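You operate a simulated robot arm through the tools that you are given. There is no shell and no other tool. Be economical: measure what you need, move in short steps, check, and stop when the job is done.

Carry out the task below with a simulated robot arm. There is one attempt and no reset: what you move stays moved.

TASK
Brush and oil the square steel plate for the blue-banded mould.
Fine: oil after brushing, then stand the mould on it; put the brush and the dauber back.
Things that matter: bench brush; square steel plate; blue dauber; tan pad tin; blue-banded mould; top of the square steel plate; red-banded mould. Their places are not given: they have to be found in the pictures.

It is judged by the outcome, as a careful person would: the job done as asked, and still so three seconds after it is handed in. It fails if anything else is knocked over, pushed out of place, dropped, spilled or broken.

THE ROBOT
A 7-joint arm with a two-finger parallel gripper, fixed in place. Base frame: the origin is at the foot of the arm, x ahead of it, y to its left, z up; the work surface is at about z = 0. Readings come in mm, rad, newtons and seconds.
With the tool pointing down near the work surface it reaches from about 240 to 620 mm from the base axis. Its first joint turns from -1.152 to 1.152 rad. Payload 2.6 kg.
The tool frame sits at the grasp point between the pads (the TCP): z along the fingers, y along the line on which they close. The tips reach 30 mm beyond it. Largest opening 94 mm; finger width 28, thickness 10; the body of the gripper, 50 by 96 mm, starts 55 mm behind the TCP.
Orientation is told as [roll, pitch, yaw] about the base's x, y, z axes, in that order, counted from this pose: with the fingers straight down and closing along the base's y, the tool's x points along the base's -x, its y along +y and its z along -z.

THE INTERFACE
- The arm moves only by the tool jog_arm. Its argument "motion" is a list of rows, each an object of numbers (a shift or turn left out is 0, a gripper value left out holds the last): "rx", "ry", "rz": the turn, a rotation vector about the tool's x, y, z in rad; "x", "y", "z": the shift along the tool's x, y, z in mm; "claw": the closure in counts, from 0 (fully open) to 255 (shut). In form: [{"rx": .., "ry": .., "rz": .., "x": .., "y": .., "z": .., "claw": ..}, ...]. A call has 1 to 8 rows; each row is the pose to reach, as a shift and turn from the pose commanded when the call began, along the tool's axes at that moment. A row lasts 0.2 s, in which the tool goes at most 50 mm and 0.15 rad; a call with a longer step from one row to the next is refused whole, and so is a gripper value outside its range. A pose out of reach is approached as far as the arm can. The call stops where the force on the tool passes 40 N (or 10 N more than at its start, if that is more) or the arm is blocked; 0.2 s more then pass. The fingers move at their own pace (about 72 mm/s each) and stop on an object; they squeeze with about 39 N. The grip force told is the motor's: it shows also when the fingers shut on nothing. Time passes only in rows, and 0.2 s behind the last, so rows that repeat a pose let the fingers close. It gives the time, the measured TCP pose, the force on the tool (base axes), the opening and the grip force at its end, in the units of the frame above (readings bear some noise).
- Cameras (640 x 400 px; columns grow to the right, rows downward): "scene" is fixed at [23.3, 417.5, 572.6]; the picture's right is [-0.89, -0.46, 0.00], its down [-0.23, 0.43, -0.87] and it looks along [0.40, -0.77, -0.49] (base axes); focal length 330 px, centre (320, 200). "wrist" rides on the gripper at [-37, 0, -58] in the tool frame; the picture's right is [0.00, -1.00, 0.00], its down [0.97, 0.00, -0.24] and it looks along [0.24, 0.00, 0.97] (tool axes); focal length 218 px, centre (320, 200).
- grab_frame(camera): a new picture of that camera. The clock stands still meanwhile.
- measure_at(camera, pixels): there is no depth. For up to 12 entries [column, row, z] of the newest picture of that camera ("zoom" is the newest enlarged one), the place [x, y] in the base frame at which the ray of that pixel passes the height z, good to about 2 mm. The clock stands still meanwhile.
- zoom(camera, box): a new picture of the part [left, top, right, bottom] of that camera's present view, enlarged. The clock stands still meanwhile.
- close_job(): hands the job in; it is judged then, once.

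Keep the steps short. Do not move on a guess: measure, check each grasp and each placing, and mend mistakes. In all there are 80 turns and 54 pictures (those below and enlarged ones count). Leave the gripper open and the arm clear of the work at the hand-in unless told otherwise, and finish with a single line.

The tools are called after "Emit:" as name(argument=value, ...) on one line, values as JSON. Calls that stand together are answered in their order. jog_arm: Moves the arm, as the interface text tells. Its arguments: {"type":"object","properties":{"motion":{"type":"array","items":{"type":"object","properties":{"rx":{"type":"number"},"ry":{"type":"number"},"rz":{"type":"number"},"x":{"type":"number"},"y":{"type":"number"},"z":{"type":"number"},"claw":{"type":"number"}}}}},"required":["motion"]} The other tools are called the same way: grab_frame (camera) takes a picture; measure_at (camera, pixels) gives the place at which the rays of pixels pass given heights; zoom (camera, box) takes an enlarged picture of a part of a camera's view; close_job () hands the job in.

At the start:

```text
time: 0.0
ee_pos: [354.7, -180.8, 274.9]
orientation: [0.001, 0.0, 0.0]
ft_force: [0.1, 0.0, -0.1]
gripper_width: 93.9
gripper_force: 0.1
```

scene: 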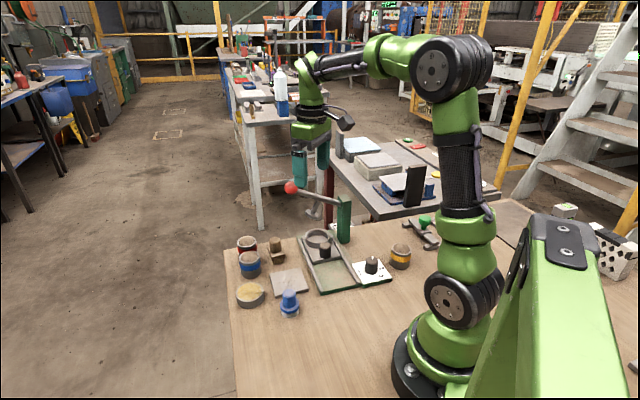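
wrist: 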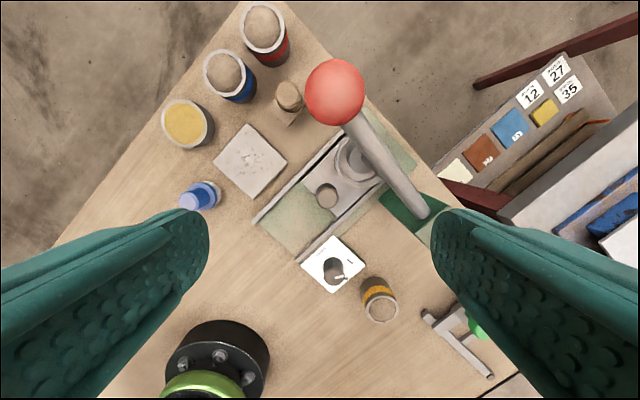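

I see the bench with moulds, a plate, a blue dauber, a yellow/tan tin and a wooden brush-like thing. I'll enlarge both views to identify them.

Emit:
zoom(camera="scene", box=[220, 210, 420, 335])

Emit:
zoom(camera="wrist", box=[140, 0, 460, 200])

```text
3.20 times, centred on (320, 272) of scene
```

zoom: 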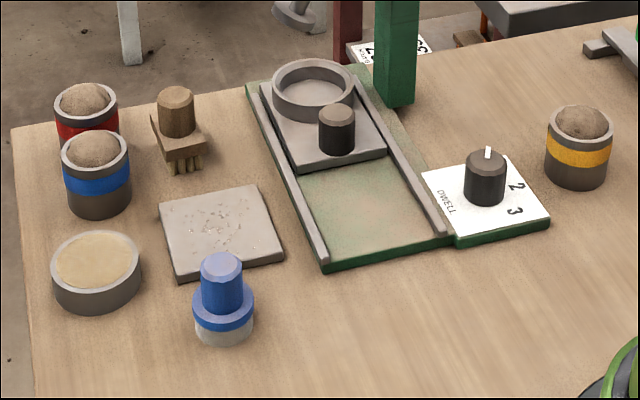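

```text
2.00 times, centred on (300, 100) of wrist
```

zoom: 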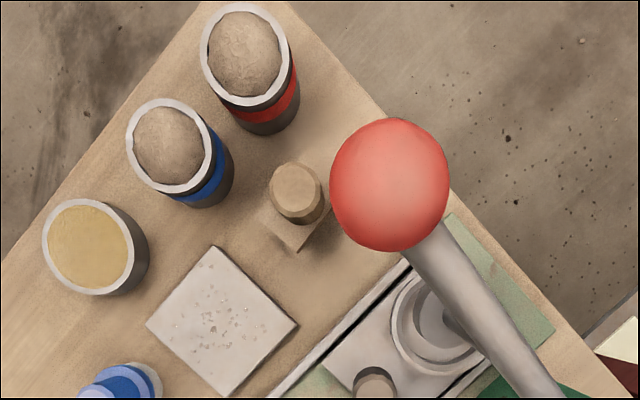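

I'll locate brush, plate, mould, dauber and tin from both views at several heights, to work out their heights too.

Emit:
measure_at(camera="zoom", pixels=[[297, 187, 50], [297, 187, 80], [214, 246, 8], [298, 325, 8], [225, 396, 8], [147, 325, 8], [170, 146, 50], [170, 146, 70], [88, 247, 20], [88, 247, 30], [295, 250, 20], [248, 55, 60]])

Emit:
measure_at(camera="scene", pixels=[[275, 238.5, 50], [275, 238.5, 80], [270, 273, 8], [300.6, 267.6, 8], [308.4, 291.4, 8], [276.3, 297, 8], [249.7, 256.4, 50], [249.7, 256.4, 70], [250.3, 290.8, 20], [250.3, 290.8, 30], [289, 291, 50], [289, 291, 80]])

```text
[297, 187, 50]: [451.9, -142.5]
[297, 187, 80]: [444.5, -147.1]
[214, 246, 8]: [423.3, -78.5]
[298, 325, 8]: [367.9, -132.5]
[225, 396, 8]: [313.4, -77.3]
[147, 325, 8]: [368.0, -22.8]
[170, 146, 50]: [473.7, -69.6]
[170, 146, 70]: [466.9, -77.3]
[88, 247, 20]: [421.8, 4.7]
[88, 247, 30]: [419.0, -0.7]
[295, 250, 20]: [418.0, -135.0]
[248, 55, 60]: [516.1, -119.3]
```

```text
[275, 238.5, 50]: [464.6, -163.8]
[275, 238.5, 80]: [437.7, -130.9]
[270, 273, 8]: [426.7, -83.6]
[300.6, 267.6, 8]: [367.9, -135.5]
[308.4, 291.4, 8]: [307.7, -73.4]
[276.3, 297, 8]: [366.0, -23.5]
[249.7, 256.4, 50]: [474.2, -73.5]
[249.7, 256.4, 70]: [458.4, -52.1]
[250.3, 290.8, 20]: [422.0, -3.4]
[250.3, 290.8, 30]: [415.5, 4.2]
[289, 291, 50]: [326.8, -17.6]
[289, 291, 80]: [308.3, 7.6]
```

Brush knob top ≈ (447,-145, z 68), plate centre ≈ (368,-78), mould ≈ (473,-71, rim z 52), tin ≈ (421,2). Now the red ball lever, an obstacle, and the dauber.

Emit:
measure_at(camera="scene", pixels=[[290, 187, 120], [290, 187, 160], [290, 187, 200], [345, 200, 120], [289, 291, 60], [290.3, 312, 0], [343, 240, 0]])

Emit:
grab_frame(camera="wrist")

Emit:
measure_at(camera="wrist", pixels=[[334, 91, 120], [334, 91, 160], [334, 91, 200], [189, 202, 50], [189, 202, 70], [213, 192, 10]])

```text
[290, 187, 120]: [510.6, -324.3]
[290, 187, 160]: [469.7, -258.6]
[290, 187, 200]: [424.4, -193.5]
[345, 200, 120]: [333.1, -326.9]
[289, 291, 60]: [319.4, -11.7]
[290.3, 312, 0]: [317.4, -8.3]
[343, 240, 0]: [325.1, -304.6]
```

```text
49 pictures are left
```

wrist: 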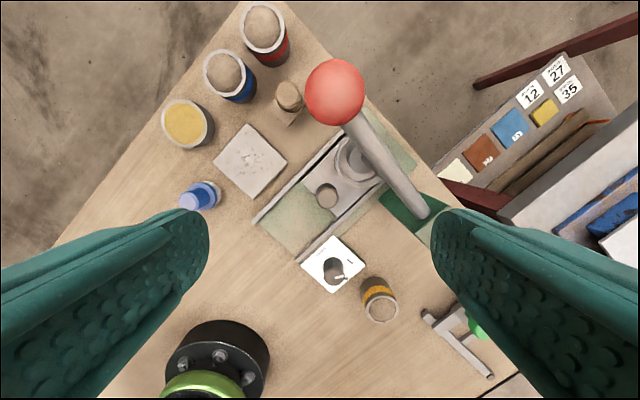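

```text
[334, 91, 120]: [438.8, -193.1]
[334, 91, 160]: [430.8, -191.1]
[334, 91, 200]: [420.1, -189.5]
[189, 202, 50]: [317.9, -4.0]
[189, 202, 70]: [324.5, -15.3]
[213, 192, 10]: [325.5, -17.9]
```

The ball is at about (420,-190, z 201), close to the brush, so I'll approach with the gripper's narrow side toward it and the camera away (yaw about +59°). Moving up and left first to a viewing pose over (430,-80).

Emit:
jog_arm(motion=[{"x": -5, "y": 40, "z": 0, "rz": -0.147}, {"x": -10, "y": 80, "z": 0, "rz": -0.294}, {"x": -30, "y": 100, "z": 0, "rz": -0.441}, {"x": -60, "y": 100, "z": 0, "rz": -0.588}, {"x": -75, "y": 100, "z": 15, "rz": -0.735}, {"x": -75, "y": 100, "z": 35, "rz": -0.882}, {"x": -75, "y": 100, "z": 55, "rz": -1.03}, {"x": -75, "y": 100, "z": 55, "rz": -1.03}])

Emit:
grab_frame(camera="wrist")

Emit:
grab_frame(camera="scene")

```text
time: 1.8
ee_pos: [427.8, -79.9, 220.9]
orientation: [0.001, 0.0, 1.031]
ft_force: [0.4, 0.2, 0.0]
gripper_width: 93.7
gripper_force: 0.0
```

```text
48 pictures are left
```

wrist: 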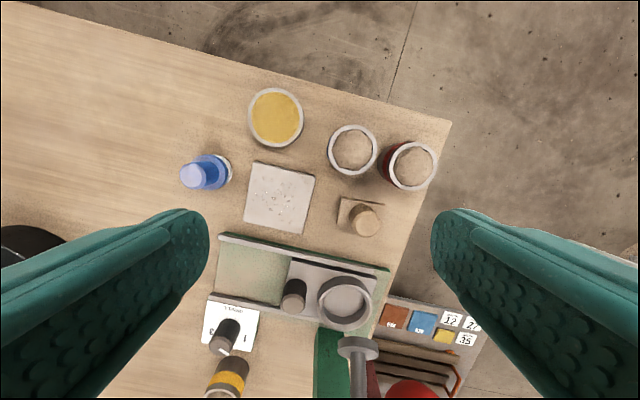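

```text
47 pictures are left
```

scene: 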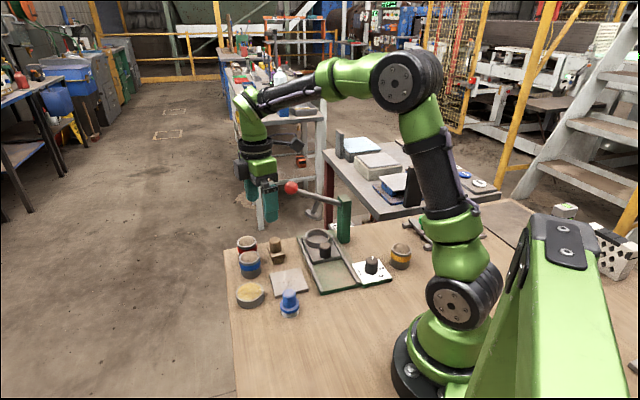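

Good view: brush knob at wrist (364,221), its block around (357,213), plate (279,197). Measuring those and the ball (410,390).

Emit:
zoom(camera="wrist", box=[170, 80, 450, 255])

Emit:
measure_at(camera="wrist", pixels=[[410, 390, 200], [410, 390, 180], [365, 221, 68], [365, 221, 60], [199, 176, 60], [353, 148, 52], [275, 118, 24], [279, 198, 8]])

```text
2.29 times, centred on (310, 168) of wrist
```

zoom: 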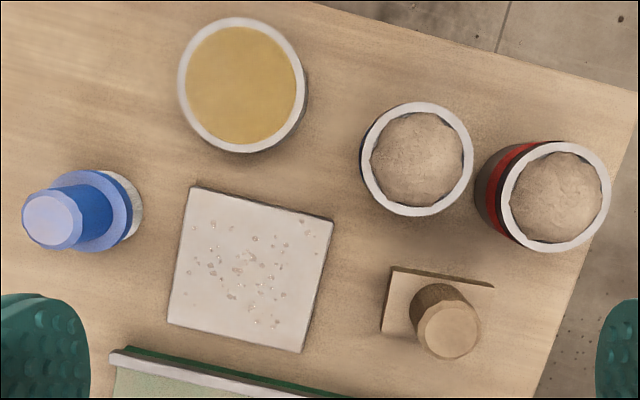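

```text
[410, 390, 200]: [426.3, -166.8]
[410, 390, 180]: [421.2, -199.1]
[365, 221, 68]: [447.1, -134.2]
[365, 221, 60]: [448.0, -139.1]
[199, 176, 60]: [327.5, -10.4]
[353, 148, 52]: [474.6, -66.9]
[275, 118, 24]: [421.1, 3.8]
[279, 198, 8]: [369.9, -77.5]
```

Emit:
measure_at(camera="zoom", pixels=[[449, 331, 60], [449, 331, 70], [392, 267, 30], [493, 286, 30], [381, 331, 30], [52, 221, 60], [52, 221, 70], [94, 215, 25], [417, 159, 52], [242, 85, 24], [362, 160, 52], [472, 160, 52]])

Emit:
measure_at(camera="zoom", pixels=[[196, 187, 8], [333, 220, 8], [301, 352, 8], [167, 321, 8], [178, 85, 24], [306, 85, 24], [421, 327, 60], [480, 333, 60]])

Emit:
zoom(camera="scene", box=[230, 225, 320, 281])

```text
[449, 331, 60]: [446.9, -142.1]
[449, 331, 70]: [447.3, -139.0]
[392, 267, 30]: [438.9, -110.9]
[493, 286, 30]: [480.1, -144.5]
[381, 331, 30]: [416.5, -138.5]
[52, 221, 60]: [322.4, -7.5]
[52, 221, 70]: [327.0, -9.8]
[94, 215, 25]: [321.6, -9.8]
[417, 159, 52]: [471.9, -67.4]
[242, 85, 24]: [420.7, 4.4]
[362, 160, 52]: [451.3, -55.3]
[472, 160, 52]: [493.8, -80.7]
```

```text
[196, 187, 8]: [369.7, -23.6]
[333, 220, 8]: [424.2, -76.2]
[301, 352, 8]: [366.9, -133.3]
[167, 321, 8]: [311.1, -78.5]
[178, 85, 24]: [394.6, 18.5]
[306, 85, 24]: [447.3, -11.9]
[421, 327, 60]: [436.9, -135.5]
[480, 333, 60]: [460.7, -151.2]
```

```text
7.11 times, centred on (275, 253) of scene
```

zoom: 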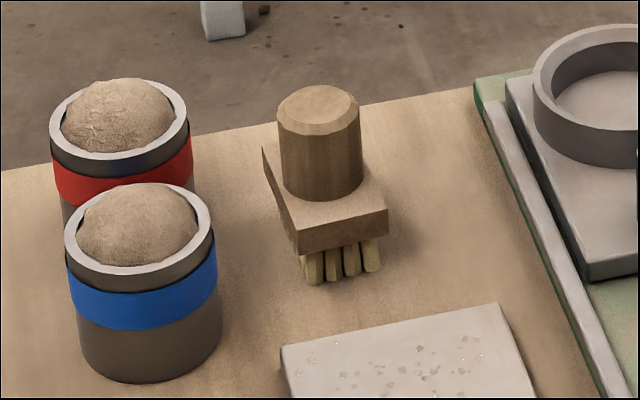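

Brush knob centre ≈ (447,-141), top z≈66, block top ≈ z 32. I'll lean the gripper 0.3 rad away from the ball and go to a hover over the brush at z≈140.

Emit:
jog_arm(motion=[{"ry": 0.15, "claw": 60}, {"ry": 0.3}, {"ry": 0.3, "x": 15, "y": -16, "z": 27}, {"ry": 0.3, "x": 29, "y": -32, "z": 54}, {"ry": 0.3, "x": 42.6, "y": -47.9, "z": 80.9}, {"ry": 0.3, "x": 42.6, "y": -47.9, "z": 80.9}])

Emit:
grab_frame(camera="wrist")

Emit:
zoom(camera="scene", box=[210, 130, 370, 230])

```text
time: 3.2
ee_pos: [448.8, -140.7, 139.9]
orientation: [0.0, 0.301, 1.03]
ft_force: [0.5, 0.0, 0.1]
gripper_width: 71.8
gripper_force: 0.1
```

```text
44 pictures are left
```

wrist: 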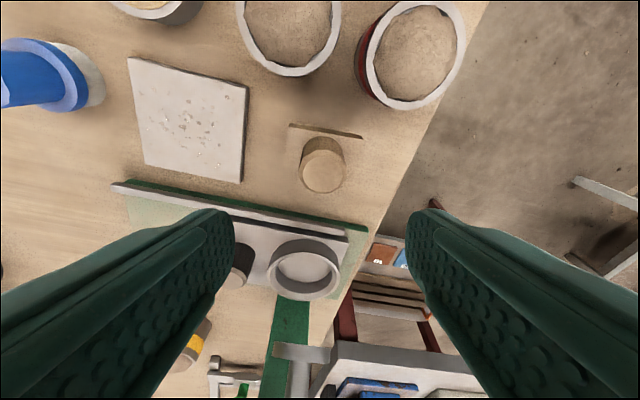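

```text
4.00 times, centred on (290, 180) of scene
```

zoom: 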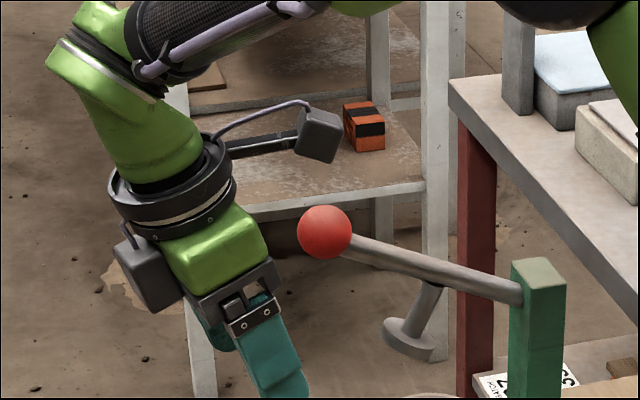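

I notice a box on a bracket sticking out from the flange on the tool's +x side, above the ball; going straight down it might strike. A stronger lean (0.6 rad total) swings it clear. I'll lean further at this height and check.

Emit:
jog_arm(motion=[{"ry": 0.1}, {"ry": 0.2}, {"ry": 0.3}, {"ry": 0.3}])

Emit:
zoom(camera="scene", box=[190, 120, 382, 240])

Emit:
grab_frame(camera="wrist")

```text
time: 4.2
ee_pos: [448.8, -141.6, 139.2]
orientation: [-0.001, 0.602, 1.028]
ft_force: [-0.3, 0.3, 0.2]
gripper_width: 72.1
gripper_force: 0.1
```

```text
3.33 times, centred on (286, 180) of scene
```

zoom: 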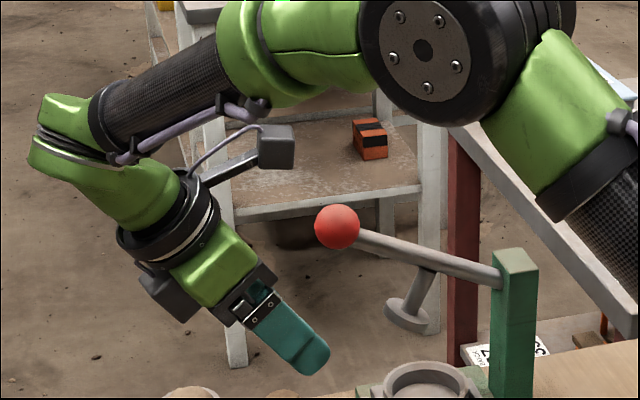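

```text
41 pictures are left
```

wrist: 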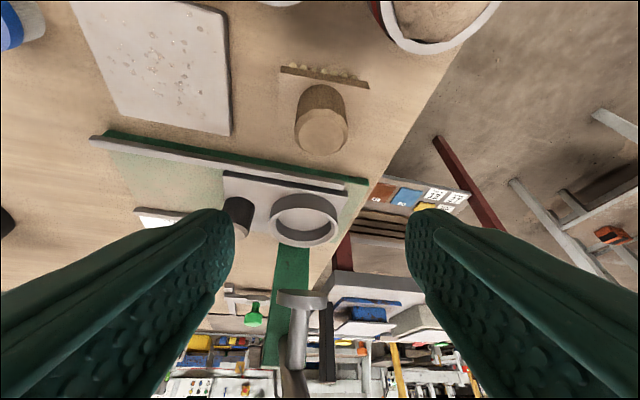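

Clear now. Check the knob top centre (321,136) again for the x direction.

Emit:
measure_at(camera="wrist", pixels=[[321, 135, 66], [321, 135, 60], [282, 73, 34], [368, 88, 34]])

```text
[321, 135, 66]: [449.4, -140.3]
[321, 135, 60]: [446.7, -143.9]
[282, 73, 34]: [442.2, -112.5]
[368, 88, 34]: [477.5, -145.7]
```

Knob is centred under the TCP at (448,-141). Lower straight down 66 mm to z≈73 in small steps, then close.

Emit:
jog_arm(motion=[{"x": -10, "z": 14.5}, {"x": -20, "z": 29}, {"x": -29, "z": 42.2}, {"x": -37.4, "z": 54.4}, {"x": -37.4, "z": 54.4}])

Emit:
zoom(camera="scene", box=[206, 160, 366, 260])

```text
time: 5.4
ee_pos: [450.6, -142.7, 72.6]
orientation: [0.0, 0.6, 1.03]
ft_force: [-0.9, 0.4, 0.8]
gripper_width: 72.0
gripper_force: 0.0
```

```text
4.00 times, centred on (286, 210) of scene
```

zoom: 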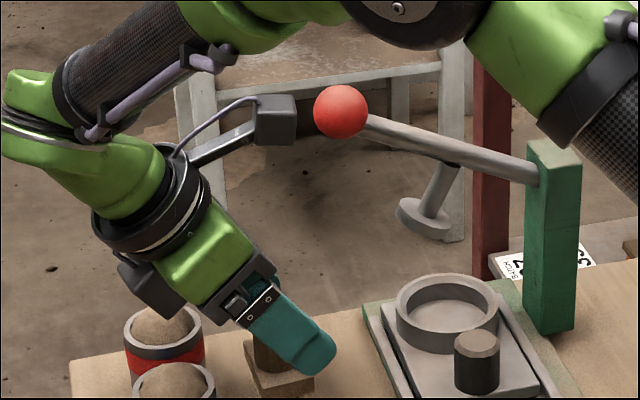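

Clear of the ball. I shift 6 mm back so the pads centre on the knob, then close.

Emit:
jog_arm(motion=[{"x": -5, "z": -3.4}, {"x": -5, "z": -3.4, "claw": 255}, {"x": -5, "z": -3.4}, {"x": -5, "z": -3.4}, {"x": -5, "z": -3.4}])

Emit:
zoom(camera="scene", box=[206, 180, 366, 280])

```text
time: 6.6
ee_pos: [453.4, -137.7, 73.2]
orientation: [0.0, 0.6, 1.03]
ft_force: [0.2, 0.1, -0.3]
gripper_width: 28.5
gripper_force: 39.0
```

```text
4.00 times, centred on (286, 230) of scene
```

zoom: 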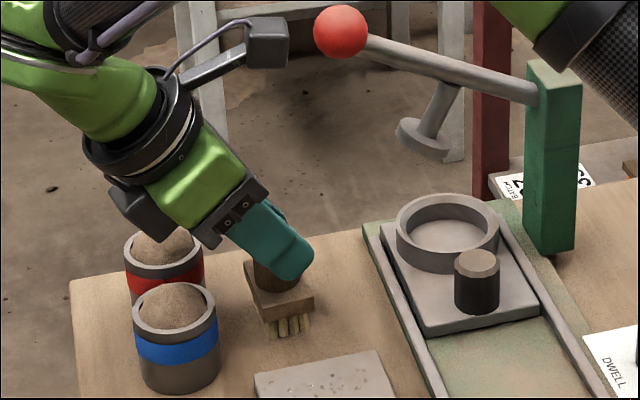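

Gripped at 28.5 mm. Lift 45 mm straight up and check.

Emit:
jog_arm(motion=[{"x": 8.5, "z": -12.4}, {"x": 17, "z": -24.7}, {"x": 25.5, "z": -37.1}, {"x": 25.5, "z": -37.1}])

Emit:
zoom(camera="scene", box=[206, 180, 366, 280])

```text
time: 7.6
ee_pos: [452.8, -136.9, 117.1]
orientation: [0.0, 0.601, 1.029]
ft_force: [-0.3, 0.2, -1.2]
gripper_width: 28.3
gripper_force: 39.4
```

```text
4.00 times, centred on (286, 230) of scene
```

zoom: 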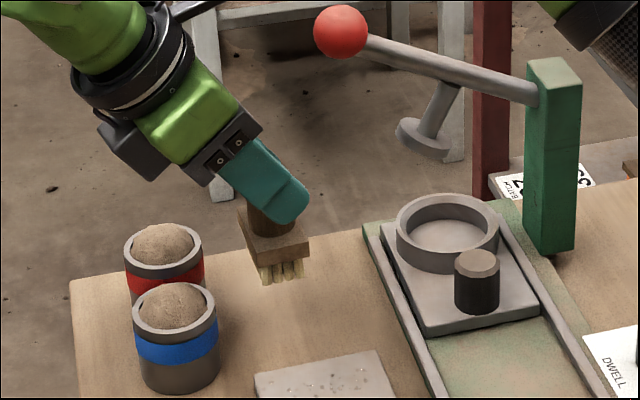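

Brush held level. Carry it above the plate centre (shift −80,+63.5) at this height, and look.

Emit:
jog_arm(motion=[{"x": -2.7, "y": 25.3, "z": -1.9}, {"x": -5.5, "y": 50.6, "z": -3.8}, {"x": -8.2, "y": 76, "z": -5.6}, {"x": -10.9, "y": 101.3, "z": -7.5}, {"x": -10.9, "y": 101.3, "z": -7.5}])

Emit:
zoom(camera="scene", box=[206, 210, 366, 310])

```text
time: 8.8
ee_pos: [369.6, -71.6, 117.5]
orientation: [0.001, 0.599, 1.03]
ft_force: [-0.4, 0.1, -0.1]
gripper_width: 28.5
gripper_force: 39.1
```

```text
4.00 times, centred on (286, 260) of scene
```

zoom: 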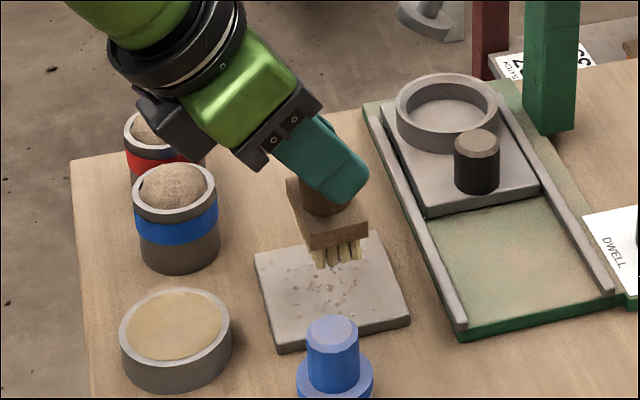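

Brush over the plate. Now to the start of lane 1 (near edge) and lower to just above contact.

Emit:
jog_arm(motion=[{"x": 24, "y": -13.4, "z": 16.5}, {"x": 14.6, "y": -13.4, "z": 30.1}, {"x": 5.3, "y": -13.4, "z": 43.7}, {"x": 5.3, "y": -13.4, "z": 43.7}])

Emit:
zoom(camera="scene", box=[246, 235, 342, 295])

```text
time: 9.8
ee_pos: [369.5, -103.7, 84.5]
orientation: [0.002, 0.6, 1.03]
ft_force: [-0.4, 0.2, -0.3]
gripper_width: 28.5
gripper_force: 39.0
```

```text
6.67 times, centred on (294, 265) of scene
```

zoom: 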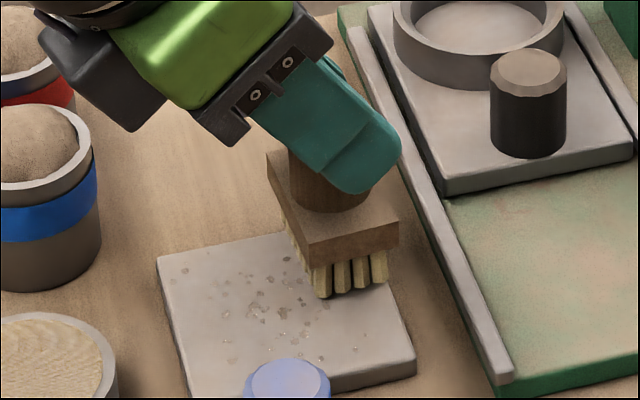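

Nearly touching. Lower 4 mm in 1–2 mm steps and read the force.

Emit:
jog_arm(motion=[{"x": -1.1, "z": 1.65}, {"x": -1.7, "z": 2.5}, {"x": -2.3, "z": 3.3}, {"x": -2.3, "z": 3.3}])

```text
time: 10.8
ee_pos: [370.0, -104.8, 82.9]
orientation: [-0.004, 0.601, 1.027]
ft_force: [-8.8, 7.6, 34.8]
gripper_width: 28.2
gripper_force: 38.8
```

Firm contact (35 N) – too hard. Ease up 2.2 mm.

Emit:
jog_arm(motion=[{"x": 1.25, "z": -1.8}, {"x": 1.25, "z": -1.8}])

```text
time: 11.4
ee_pos: [369.2, -104.1, 82.6]
orientation: [0.0, 0.6, 1.031]
ft_force: [-1.0, 4.0, 10.2]
gripper_width: 28.6
gripper_force: 39.3
```

Light contact ~10 N. Ease 0.3 mm and stroke lane 1 across (50 mm) and back.

Emit:
jog_arm(motion=[{"x": -9.8, "y": -3, "z": -7.1}, {"x": -19.8, "y": -6, "z": -14}, {"x": -29.8, "y": -9, "z": -20.8}, {"x": -39.8, "y": -12.1, "z": -27.7}, {"x": -29.8, "y": -9, "z": -20.8}, {"x": -19.8, "y": -6, "z": -14}, {"x": -9.8, "y": -3, "z": -7.1}, {"x": 0.17, "y": 0, "z": -0.25}])

Emit:
zoom(camera="scene", box=[246, 235, 342, 295])

```text
time: 13.2
ee_pos: [368.1, -103.6, 82.4]
orientation: [0.0, 0.6, 1.028]
ft_force: [0.0, -0.6, -1.3]
gripper_width: 28.6
gripper_force: 38.9
```

```text
6.67 times, centred on (294, 265) of scene
```

zoom: 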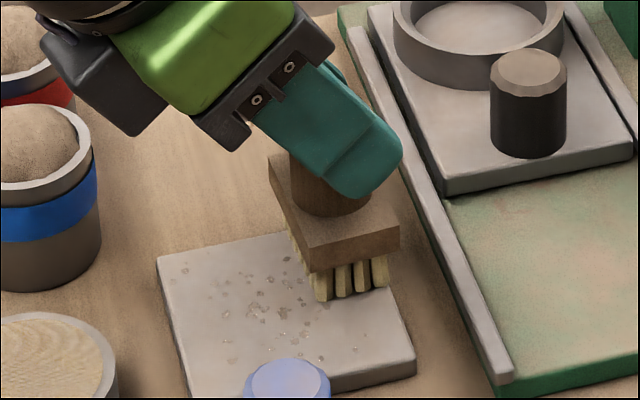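

Plate has not moved, but force reads ~0, so contact was lost. Lower 0.9 mm and check the force.

Emit:
jog_arm(motion=[{"x": -0.5, "z": 0.75}, {"x": -0.5, "z": 0.75}])

```text
time: 13.8
ee_pos: [367.6, -104.1, 82.0]
orientation: [0.001, 0.601, 1.03]
ft_force: [0.5, 0.0, -0.9]
gripper_width: 28.2
gripper_force: 38.7
```

Emit:
jog_arm(motion=[{"x": -0.57, "z": 0.82}, {"x": -0.57, "z": 0.82}])

```text
time: 14.4
ee_pos: [367.9, -103.1, 83.0]
orientation: [-0.003, 0.598, 1.028]
ft_force: [-2.3, 3.4, 15.0]
gripper_width: 28.4
gripper_force: 38.5
```

15 N now. Stroke to the far side with 0.3 mm relief and read there.

Emit:
jog_arm(motion=[{"x": -9.8, "y": -3, "z": -7.1}, {"x": -19.8, "y": -6, "z": -14}, {"x": -29.8, "y": -9, "z": -20.8}, {"x": -39.8, "y": -12.1, "z": -27.7}])

Emit:
zoom(camera="scene", box=[246, 235, 342, 295])

```text
time: 15.4
ee_pos: [406.1, -70.6, 82.8]
orientation: [-0.001, 0.599, 1.03]
ft_force: [-0.4, -1.0, 3.0]
gripper_width: 28.4
gripper_force: 38.6
```

```text
6.67 times, centred on (294, 265) of scene
```

zoom: 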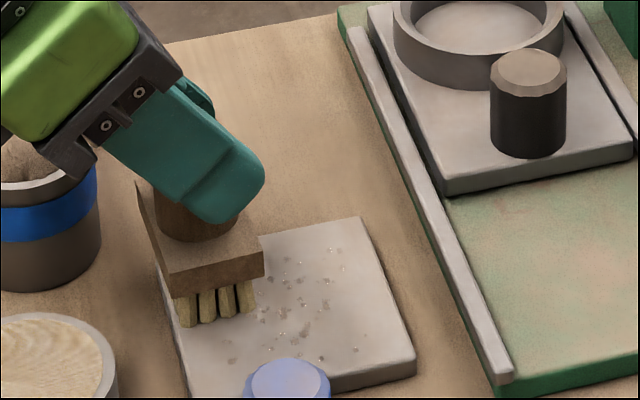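

3 N at the far side. Press 0.4 mm more and sweep back.

Emit:
jog_arm(motion=[{"x": -0.25, "z": 0.35}, {"x": 9.7, "y": 3, "z": 7.2}, {"x": 19.7, "y": 6, "z": 14}, {"x": 29.7, "y": 9, "z": 20.9}, {"x": 39.7, "y": 12.1, "z": 27.8}])

Emit:
zoom(camera="scene", box=[246, 235, 342, 295])

```text
time: 16.6
ee_pos: [369.7, -102.1, 82.1]
orientation: [-0.006, 0.597, 1.028]
ft_force: [6.5, 6.4, 20.3]
gripper_width: 28.7
gripper_force: 39.3
```

```text
6.67 times, centred on (294, 265) of scene
```

zoom: 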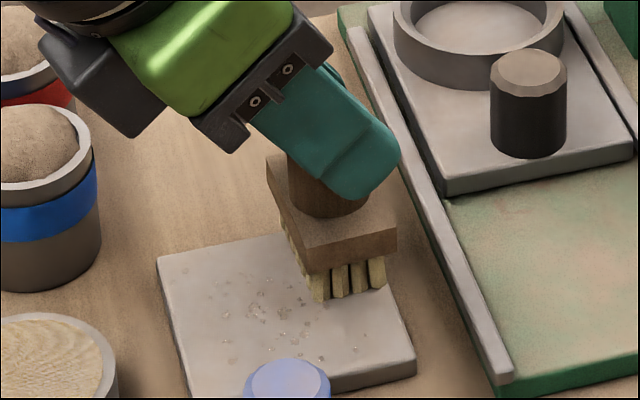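

The debris is fading, so strokes work. Now lane 2 (30 mm toward the dauber side): lift slightly, shift, lower, sweep.

Emit:
jog_arm(motion=[{"x": 1.7, "z": -2.5}, {"x": -4.3, "y": 29.1, "z": -6.6}, {"x": -5.8, "y": 29.1, "z": -4.4}, {"x": -15.8, "y": 26.1, "z": -11.3}, {"x": -25.8, "y": 23, "z": -18.1}, {"x": -35.8, "y": 20, "z": -25}, {"x": -45.8, "y": 17, "z": -31.8}])

Emit:
zoom(camera="scene", box=[246, 235, 342, 295])

```text
time: 18.2
ee_pos: [384.5, -48.2, 81.8]
orientation: [-0.001, 0.601, 1.031]
ft_force: [-2.8, -4.7, 14.1]
gripper_width: 28.4
gripper_force: 38.7
```

```text
6.67 times, centred on (294, 265) of scene
```

zoom: 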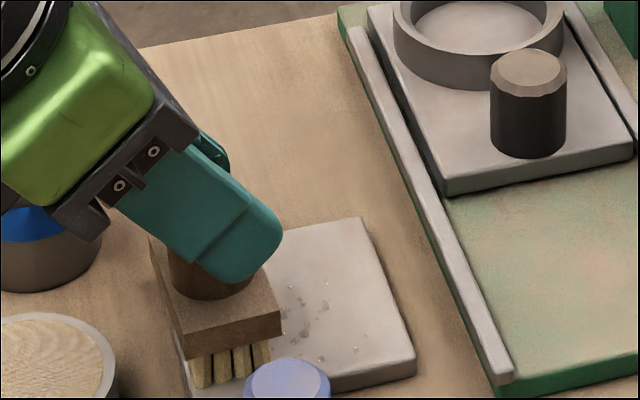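

Much cleaner. Sweep back across lane 2, then sweep the middle (v shift back 15).

Emit:
jog_arm(motion=[{"x": 10.1, "y": 3, "z": 6.7}, {"x": 20.1, "y": 6.1, "z": 13.6}, {"x": 30.1, "y": 9.1, "z": 20.4}, {"x": 40.1, "y": 12.1, "z": 27.3}, {"x": 43.1, "y": -2.4, "z": 29.3}, {"x": 33, "y": -5.5, "z": 22.5}, {"x": 23, "y": -8.5, "z": 15.6}, {"x": 13, "y": -11.5, "z": 8.8}])

Emit:
jog_arm(motion=[{"x": -10, "y": -3, "z": -6.85}, {"x": 0, "y": 0, "z": 0}, {"x": 10, "y": 3, "z": 6.85}, {"x": 20, "y": 6, "z": 13.7}, {"x": 30, "y": 9, "z": 20.6}])

Emit:
zoom(camera="scene", box=[246, 235, 342, 295])

```text
time: 20.0
ee_pos: [384.1, -67.6, 82.0]
orientation: [-0.002, 0.6, 1.029]
ft_force: [-4.3, -6.9, 19.0]
gripper_width: 28.4
gripper_force: 39.5
```

```text
time: 21.2
ee_pos: [358.4, -92.9, 82.9]
orientation: [-0.001, 0.599, 1.029]
ft_force: [5.2, 5.6, 20.8]
gripper_width: 28.4
gripper_force: 38.6
```

```text
6.67 times, centred on (294, 265) of scene
```

zoom: 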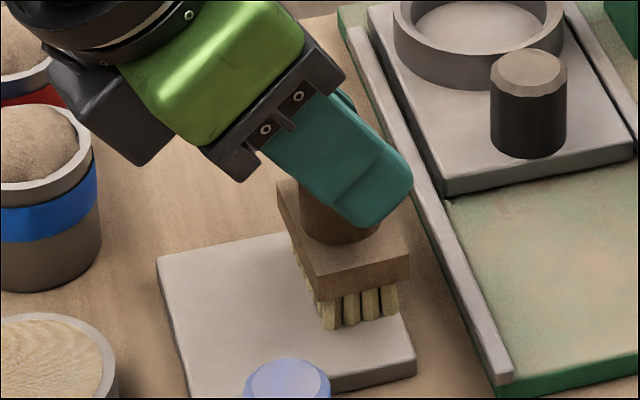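

Looks clean; lift 40 mm and look at the whole plate.

Emit:
jog_arm(motion=[{"x": 8, "z": -11}, {"x": 15, "z": -22}, {"x": 22.6, "z": -33}, {"x": 22.6, "z": -33}])

Emit:
zoom(camera="scene", box=[236, 225, 348, 295])

```text
time: 22.2
ee_pos: [357.8, -92.2, 123.1]
orientation: [-0.001, 0.601, 1.029]
ft_force: [-0.2, -0.2, -0.8]
gripper_width: 28.6
gripper_force: 39.0
```

```text
5.71 times, centred on (292, 260) of scene
```

zoom: 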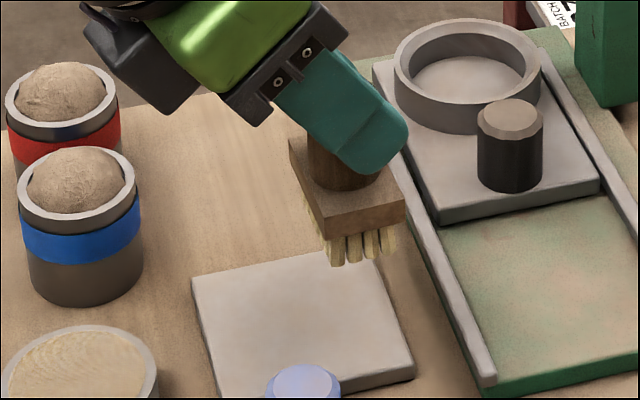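

Plate is clean and unmoved. Carry the brush back above its home (453,-138).

Emit:
jog_arm(motion=[{"x": -2.1, "y": -26.4, "z": -1.5}, {"x": -4.2, "y": -52.7, "z": -2.9}, {"x": -6.3, "y": -79, "z": -4.4}, {"x": -8.4, "y": -105.4, "z": -5.8}, {"x": -8.4, "y": -105.4, "z": -5.8}])

```text
time: 23.4
ee_pos: [454.6, -141.3, 122.8]
orientation: [0.0, 0.6, 1.03]
ft_force: [0.1, -0.7, -2.1]
gripper_width: 28.5
gripper_force: 38.8
```

Correct 4 mm and lower to z≈77.

Emit:
jog_arm(motion=[{"x": -2.2, "y": 3.4, "z": -1.5}, {"x": -10.9, "y": 3.4, "z": 11.2}, {"x": -19.6, "y": 3.4, "z": 23.9}, {"x": -28.2, "y": 3.4, "z": 36.5}, {"x": -28.2, "y": 3.4, "z": 36.5}])

Emit:
zoom(camera="scene", box=[230, 220, 326, 280])

```text
time: 24.6
ee_pos: [450.4, -136.1, 77.3]
orientation: [-0.001, 0.601, 1.029]
ft_force: [0.4, -0.6, -1.1]
gripper_width: 28.6
gripper_force: 39.1
```

```text
6.67 times, centred on (278, 250) of scene
```

zoom: 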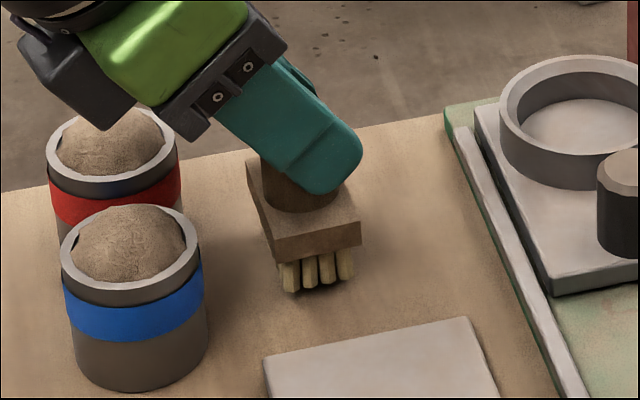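

Matches the original place to ~1 px. Lower 3.5 mm more and read force.

Emit:
jog_arm(motion=[{"x": -1.1, "z": 1.65}, {"x": -2, "z": 2.9}, {"x": -2, "z": 2.9}])

```text
time: 25.4
ee_pos: [451.1, -136.0, 72.5]
orientation: [-0.002, 0.601, 1.031]
ft_force: [1.4, -0.1, -1.2]
gripper_width: 28.8
gripper_force: 39.7
```

Emit:
jog_arm(motion=[{"x": -0.57, "z": 0.82}, {"x": -0.85, "z": 1.24}, {"x": -0.85, "z": 1.24}])

```text
time: 26.2
ee_pos: [451.4, -136.0, 71.7]
orientation: [-0.002, 0.602, 1.027]
ft_force: [-4.3, 1.2, 11.8]
gripper_width: 28.3
gripper_force: 39.3
```

Brush stands on the bench (12 N). Open and rise straight up.

Emit:
jog_arm(motion=[{"claw": 60}, {"claw": 60}, {"x": 0, "z": 0}, {"x": 12.6, "z": -18.4}, {"x": 25.3, "z": -36.8}, {"x": 38, "z": -55.2}, {"x": 38, "z": -55.2}])

Emit:
grab_frame(camera="scene")

```text
time: 27.8
ee_pos: [452.1, -137.4, 138.6]
orientation: [-0.002, 0.6, 1.029]
ft_force: [1.0, 0.6, 0.2]
gripper_width: 71.7
gripper_force: 0.1
```

```text
28 pictures are left
```

scene: 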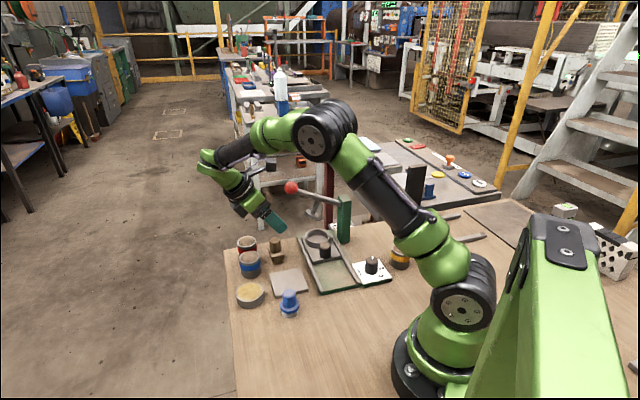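

Brush is home and upright. Now go toward the dauber at ~(321,-9), straightening the tool on the way.

Emit:
jog_arm(motion=[{"x": -0.7, "y": 31, "z": -10.2}, {"x": -1.3, "y": 62, "z": -20.3}, {"x": -2, "y": 93, "z": -30.5, "ry": -0.15}, {"x": -2.6, "y": 124, "z": -40.6, "ry": -0.3}, {"x": -3.3, "y": 155.4, "z": -50.8, "ry": -0.45}, {"x": -3.3, "y": 155.4, "z": -50.8, "ry": -0.6}, {"x": -3.3, "y": 155.4, "z": -50.8, "ry": -0.6}])

Emit:
grab_frame(camera="wrist")

```text
time: 29.4
ee_pos: [335.0, -30.2, 177.9]
orientation: [0.0, -0.002, 1.027]
ft_force: [0.2, 0.5, 0.7]
gripper_width: 71.8
gripper_force: 0.1
```

```text
27 pictures are left
```

wrist: 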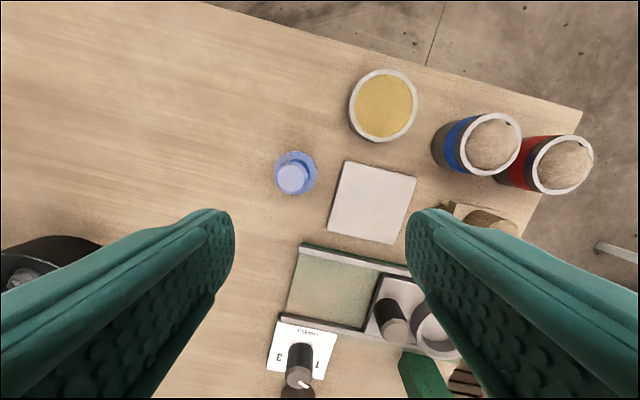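

Emit:
measure_at(camera="wrist", pixels=[[292, 178, 60], [292, 178, 50], [296, 173, 25], [383, 107, 24], [372, 201, 10], [490, 144, 52], [279, 178, 60], [306, 178, 60]])

Emit:
zoom(camera="scene", box=[230, 265, 326, 325])

```text
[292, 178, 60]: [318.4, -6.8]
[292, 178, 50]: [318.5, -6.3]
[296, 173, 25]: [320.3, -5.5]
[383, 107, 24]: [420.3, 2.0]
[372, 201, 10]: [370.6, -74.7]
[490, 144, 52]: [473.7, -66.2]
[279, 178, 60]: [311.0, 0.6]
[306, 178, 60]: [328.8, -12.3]
```

```text
6.67 times, centred on (278, 295) of scene
```

zoom: 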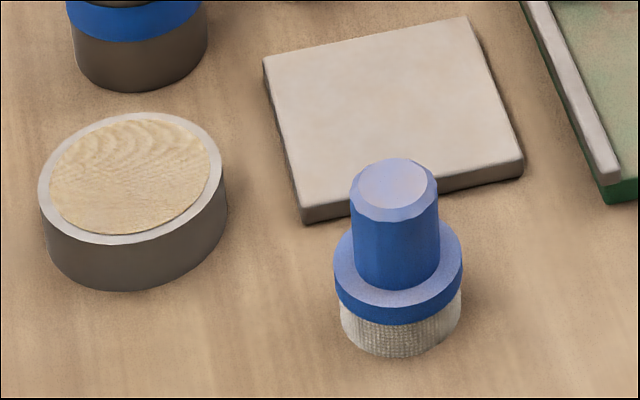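

Dauber centre ≈ (318.5,-6.7). Move over it and lower to z≈80, then look.

Emit:
jog_arm(motion=[{"x": -11.6, "y": 26.2, "z": 10}, {"x": -11.6, "y": 26.2, "z": 40}, {"x": -11.6, "y": 26.2, "z": 70}, {"x": -11.6, "y": 26.2, "z": 98}, {"x": -11.6, "y": 26.2, "z": 98}])

Emit:
zoom(camera="scene", box=[230, 245, 358, 325])

Emit:
grab_frame(camera="wrist")

```text
time: 30.6
ee_pos: [318.3, -5.5, 80.3]
orientation: [0.0, 0.0, 1.031]
ft_force: [0.1, 0.7, -0.2]
gripper_width: 71.9
gripper_force: 0.0
```

```text
5.00 times, centred on (294, 285) of scene
```

zoom: 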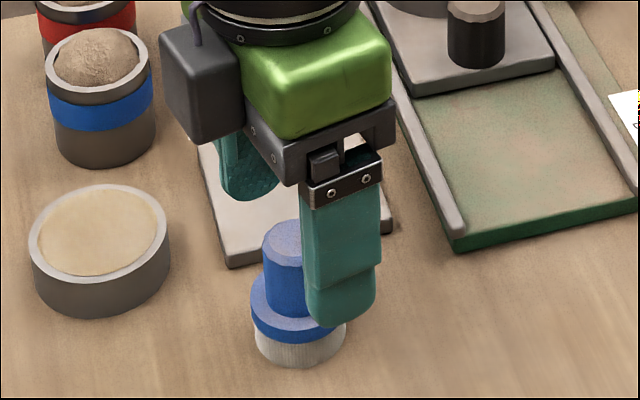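

```text
24 pictures are left
```

wrist: 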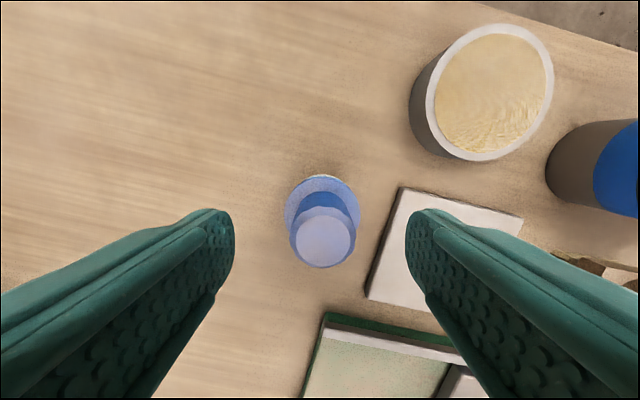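

Emit:
measure_at(camera="wrist", pixels=[[323, 238, 55], [323, 238, 50], [322, 210, 25]])

Emit:
jog_arm(motion=[{"z": 8}, {"z": 15}, {"z": 15}, {"z": 15, "claw": 255}, {"z": 15}, {"z": 15}, {"z": 15}])

Emit:
zoom(camera="scene", box=[230, 245, 358, 325])

```text
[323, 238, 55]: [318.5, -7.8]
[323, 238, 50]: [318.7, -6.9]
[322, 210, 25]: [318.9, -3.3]
```

```text
time: 32.2
ee_pos: [317.5, -5.3, 66.8]
orientation: [0.0, 0.0, 1.032]
ft_force: [0.2, 0.0, 0.4]
gripper_width: 26.6
gripper_force: 39.4
```

```text
5.00 times, centred on (294, 285) of scene
```

zoom: 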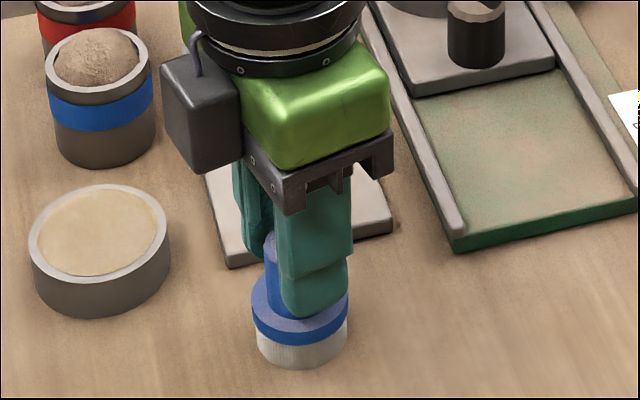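

Gripped (26.6 mm). Lift 45 mm, then carry over the tin at (420.5, 2.5).

Emit:
jog_arm(motion=[{"z": -15}, {"z": -30}, {"z": -45}, {"x": -20, "y": -27.7, "z": -45}, {"x": -40, "y": -55.3, "z": -45}, {"x": -59.8, "y": -83, "z": -45}, {"x": -59.8, "y": -83, "z": -45}])

Emit:
zoom(camera="scene", box=[206, 230, 334, 310])

```text
time: 33.8
ee_pos: [420.1, 3.8, 109.9]
orientation: [-0.001, 0.002, 1.03]
ft_force: [0.3, 0.0, -0.1]
gripper_width: 26.3
gripper_force: 38.9
```

```text
5.00 times, centred on (270, 270) of scene
```

zoom: 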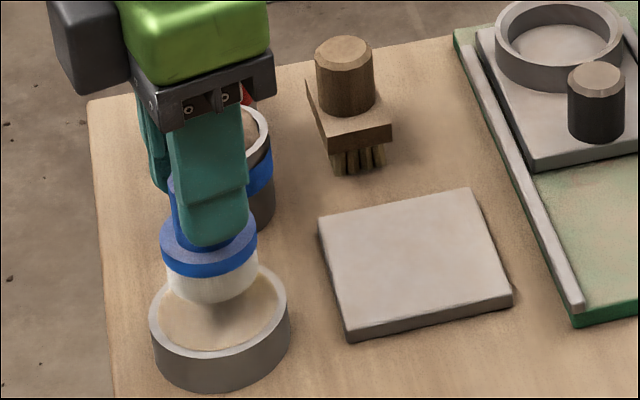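

Centred over the tin. Lower 19 mm, then feel.

Emit:
jog_arm(motion=[{"z": 10}, {"z": 19}, {"z": 21}, {"z": 21}])

```text
time: 34.8
ee_pos: [419.7, 3.2, 88.7]
orientation: [0.0, 0.001, 1.03]
ft_force: [0.7, 0.1, -0.1]
gripper_width: 26.6
gripper_force: 38.9
```

Emit:
jog_arm(motion=[{"z": 1}, {"z": 2}, {"z": 2}])

```text
time: 35.6
ee_pos: [420.4, 4.6, 88.9]
orientation: [-0.002, -0.002, 1.03]
ft_force: [-1.9, -1.7, 12.8]
gripper_width: 26.6
gripper_force: 38.5
```

Contact 13 N on the pad. Hold a moment, dab again, then lift 30 mm.

Emit:
jog_arm(motion=[{"z": 0}, {"z": 0}, {"z": 0}, {"z": -4}, {"z": 0}, {"z": 0}, {"z": -15}, {"z": -30}])

Emit:
zoom(camera="scene", box=[206, 230, 334, 310])

```text
time: 37.4
ee_pos: [419.7, 1.3, 116.6]
orientation: [0.001, 0.0, 1.031]
ft_force: [-1.0, 0.6, -0.2]
gripper_width: 26.4
gripper_force: 38.5
```

```text
5.00 times, centred on (270, 270) of scene
```

zoom: 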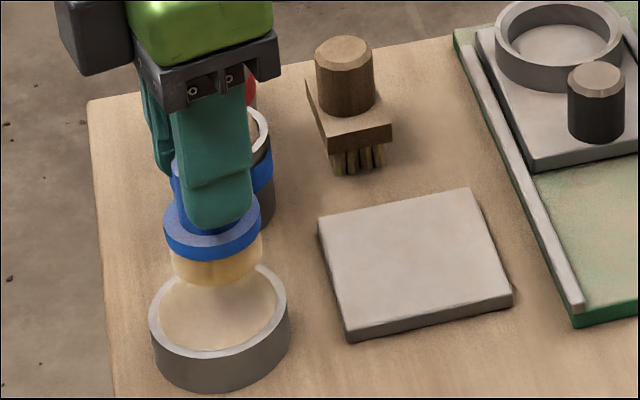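

The felt is oiled. Carry to the near-left corner region of the plate (337,-77) and lower to just above.

Emit:
jog_arm(motion=[{"x": 28, "y": 7.5}, {"x": 56, "y": 15}, {"x": 84, "y": 22.5}, {"x": 111.3, "y": 29.9}, {"x": 111.3, "y": 29.9, "z": 20}, {"x": 111.3, "y": 29.9, "z": 37}, {"x": 111.3, "y": 29.9, "z": 37}])

Emit:
zoom(camera="scene", box=[238, 240, 334, 300])

```text
time: 39.0
ee_pos: [335.8, -76.4, 79.6]
orientation: [0.0, 0.0, 1.03]
ft_force: [-0.2, 0.0, -0.3]
gripper_width: 26.5
gripper_force: 39.1
```

```text
6.67 times, centred on (286, 270) of scene
```

zoom: 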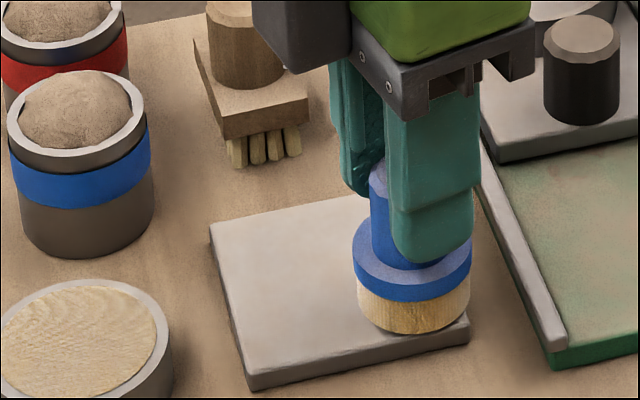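

Emit:
jog_arm(motion=[{"z": 2}, {"z": 3.5}, {"z": 3.5}])

```text
time: 39.8
ee_pos: [336.2, -76.1, 75.9]
orientation: [-0.001, 0.001, 1.029]
ft_force: [-0.3, -0.9, -0.9]
gripper_width: 26.6
gripper_force: 39.1
```

Emit:
jog_arm(motion=[{"z": 0.8}, {"z": 1.5}, {"z": 1.5}])

```text
time: 40.6
ee_pos: [336.8, -76.8, 75.8]
orientation: [-0.001, 0.0, 1.03]
ft_force: [-2.5, 1.2, 9.3]
gripper_width: 26.5
gripper_force: 39.0
```

9 N contact. Wipe lanes 1 and 2.

Emit:
jog_arm(motion=[{"x": -14.5, "y": -3.6, "z": 0.2}, {"x": -29.1, "y": -7.3, "z": 0.2}, {"x": -42.7, "y": -10.6, "z": 0.2}, {"x": -37.4, "y": -32, "z": 0.2}, {"x": -26.7, "y": -29.3, "z": 0.2}, {"x": -10.7, "y": -25.3, "z": 0.2}, {"x": 5.3, "y": -21.3, "z": 0.2}, {"x": 10.6, "y": -42.7, "z": 0.2}])

Emit:
zoom(camera="scene", box=[238, 240, 334, 300])

```text
time: 42.4
ee_pos: [367.0, -107.5, 76.1]
orientation: [0.003, 0.001, 1.029]
ft_force: [-5.2, 4.4, 20.4]
gripper_width: 26.6
gripper_force: 39.1
```

```text
6.67 times, centred on (286, 270) of scene
```

zoom: 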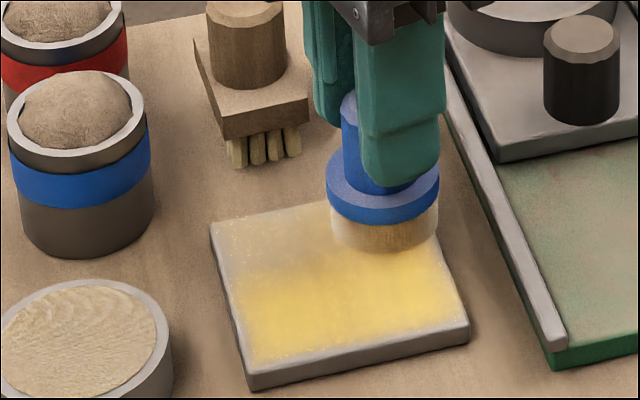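

Oil shows well. Wipe lane 3 there and back, then lift.

Emit:
jog_arm(motion=[{"x": -14.5, "y": -3.6}, {"x": -29.1, "y": -7.3}, {"x": -42.7, "y": -10.6}, {"x": -29.1, "y": -7.3}, {"x": -24, "y": 5, "z": -0.3}, {"x": -24, "y": 5, "z": -15}, {"x": -24, "y": 5, "z": -35}, {"x": -24, "y": 5, "z": -45}])

Emit:
zoom(camera="scene", box=[238, 240, 334, 300])

```text
time: 44.2
ee_pos: [375.1, -86.8, 117.1]
orientation: [0.002, -0.001, 1.029]
ft_force: [0.4, -0.2, -0.1]
gripper_width: 26.3
gripper_force: 38.8
```

```text
6.67 times, centred on (286, 270) of scene
```

zoom: 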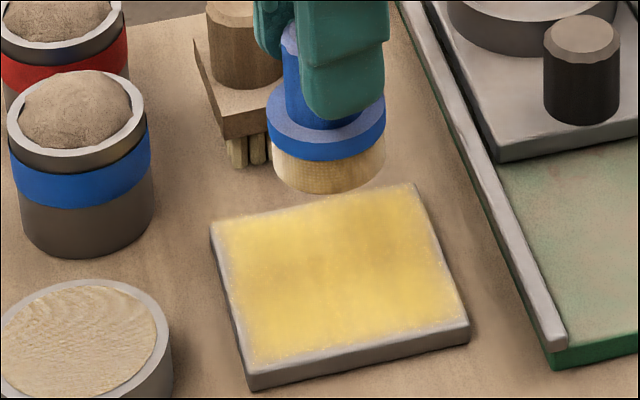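

Plate oiled evenly, not moved. Return the dauber to (318,-5.5), lower to ~z 70.

Emit:
jog_arm(motion=[{"x": -10, "y": 22.7}, {"x": -20, "y": 45.4}, {"x": -30, "y": 68}, {"x": -40.3, "y": 90.8}, {"x": -40.3, "y": 90.8, "z": 25}, {"x": -40.3, "y": 90.8, "z": 47}, {"x": -40.3, "y": 90.8, "z": 47}])

Emit:
zoom(camera="scene", box=[230, 245, 358, 325])

```text
time: 45.8
ee_pos: [318.0, -4.1, 73.1]
orientation: [0.001, 0.0, 1.03]
ft_force: [-0.5, 1.1, -0.1]
gripper_width: 26.2
gripper_force: 38.6
```

```text
5.00 times, centred on (294, 285) of scene
```

zoom: 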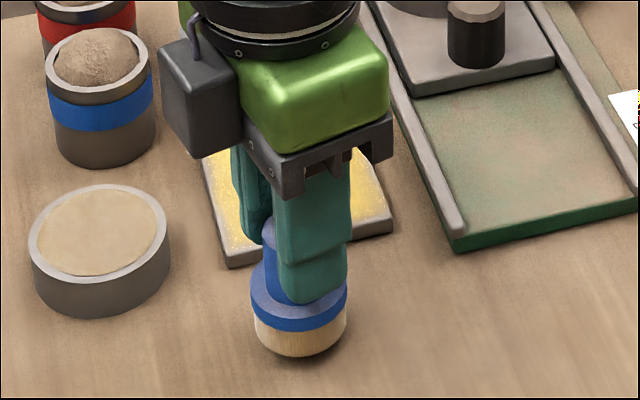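

Directly above its home spot. Lower 5.5 mm and feel.

Emit:
jog_arm(motion=[{"z": 3}, {"z": 5.5}, {"z": 5.5}])

```text
time: 46.6
ee_pos: [319.6, -4.4, 67.4]
orientation: [0.001, 0.0, 1.03]
ft_force: [0.3, 0.0, -0.8]
gripper_width: 26.1
gripper_force: 38.9
```

Emit:
jog_arm(motion=[{"z": 1.2}, {"z": 2}, {"z": 2}])

```text
time: 47.4
ee_pos: [318.4, -3.3, 65.1]
orientation: [-0.001, 0.0, 1.031]
ft_force: [0.7, 0.4, 0.6]
gripper_width: 26.4
gripper_force: 39.4
```

Emit:
jog_arm(motion=[{"z": 0.8}, {"z": 1.5}, {"z": 1.5}])

```text
time: 48.2
ee_pos: [319.8, -4.2, 65.6]
orientation: [-0.002, -0.001, 1.03]
ft_force: [-10.3, 0.3, 36.9]
gripper_width: 26.2
gripper_force: 39.4
```

Touching firmly; ease 1.5 mm, release, and rise 110 mm.

Emit:
jog_arm(motion=[{"z": -1.5}, {"z": -1.5, "claw": 60}, {"z": -1.5}, {"z": -1.5}, {"z": -30}, {"z": -70}, {"z": -110}])

Emit:
grab_frame(camera="wrist")

```text
time: 49.8
ee_pos: [319.4, -3.3, 176.8]
orientation: [0.0, 0.001, 1.031]
ft_force: [-0.2, 0.5, 0.8]
gripper_width: 72.0
gripper_force: 0.0
```

```text
16 pictures are left
```

wrist: 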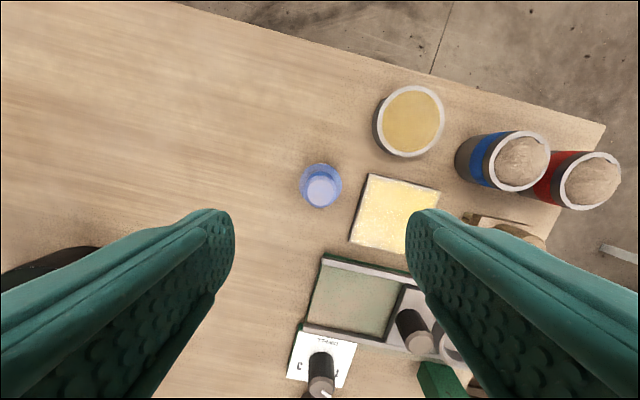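

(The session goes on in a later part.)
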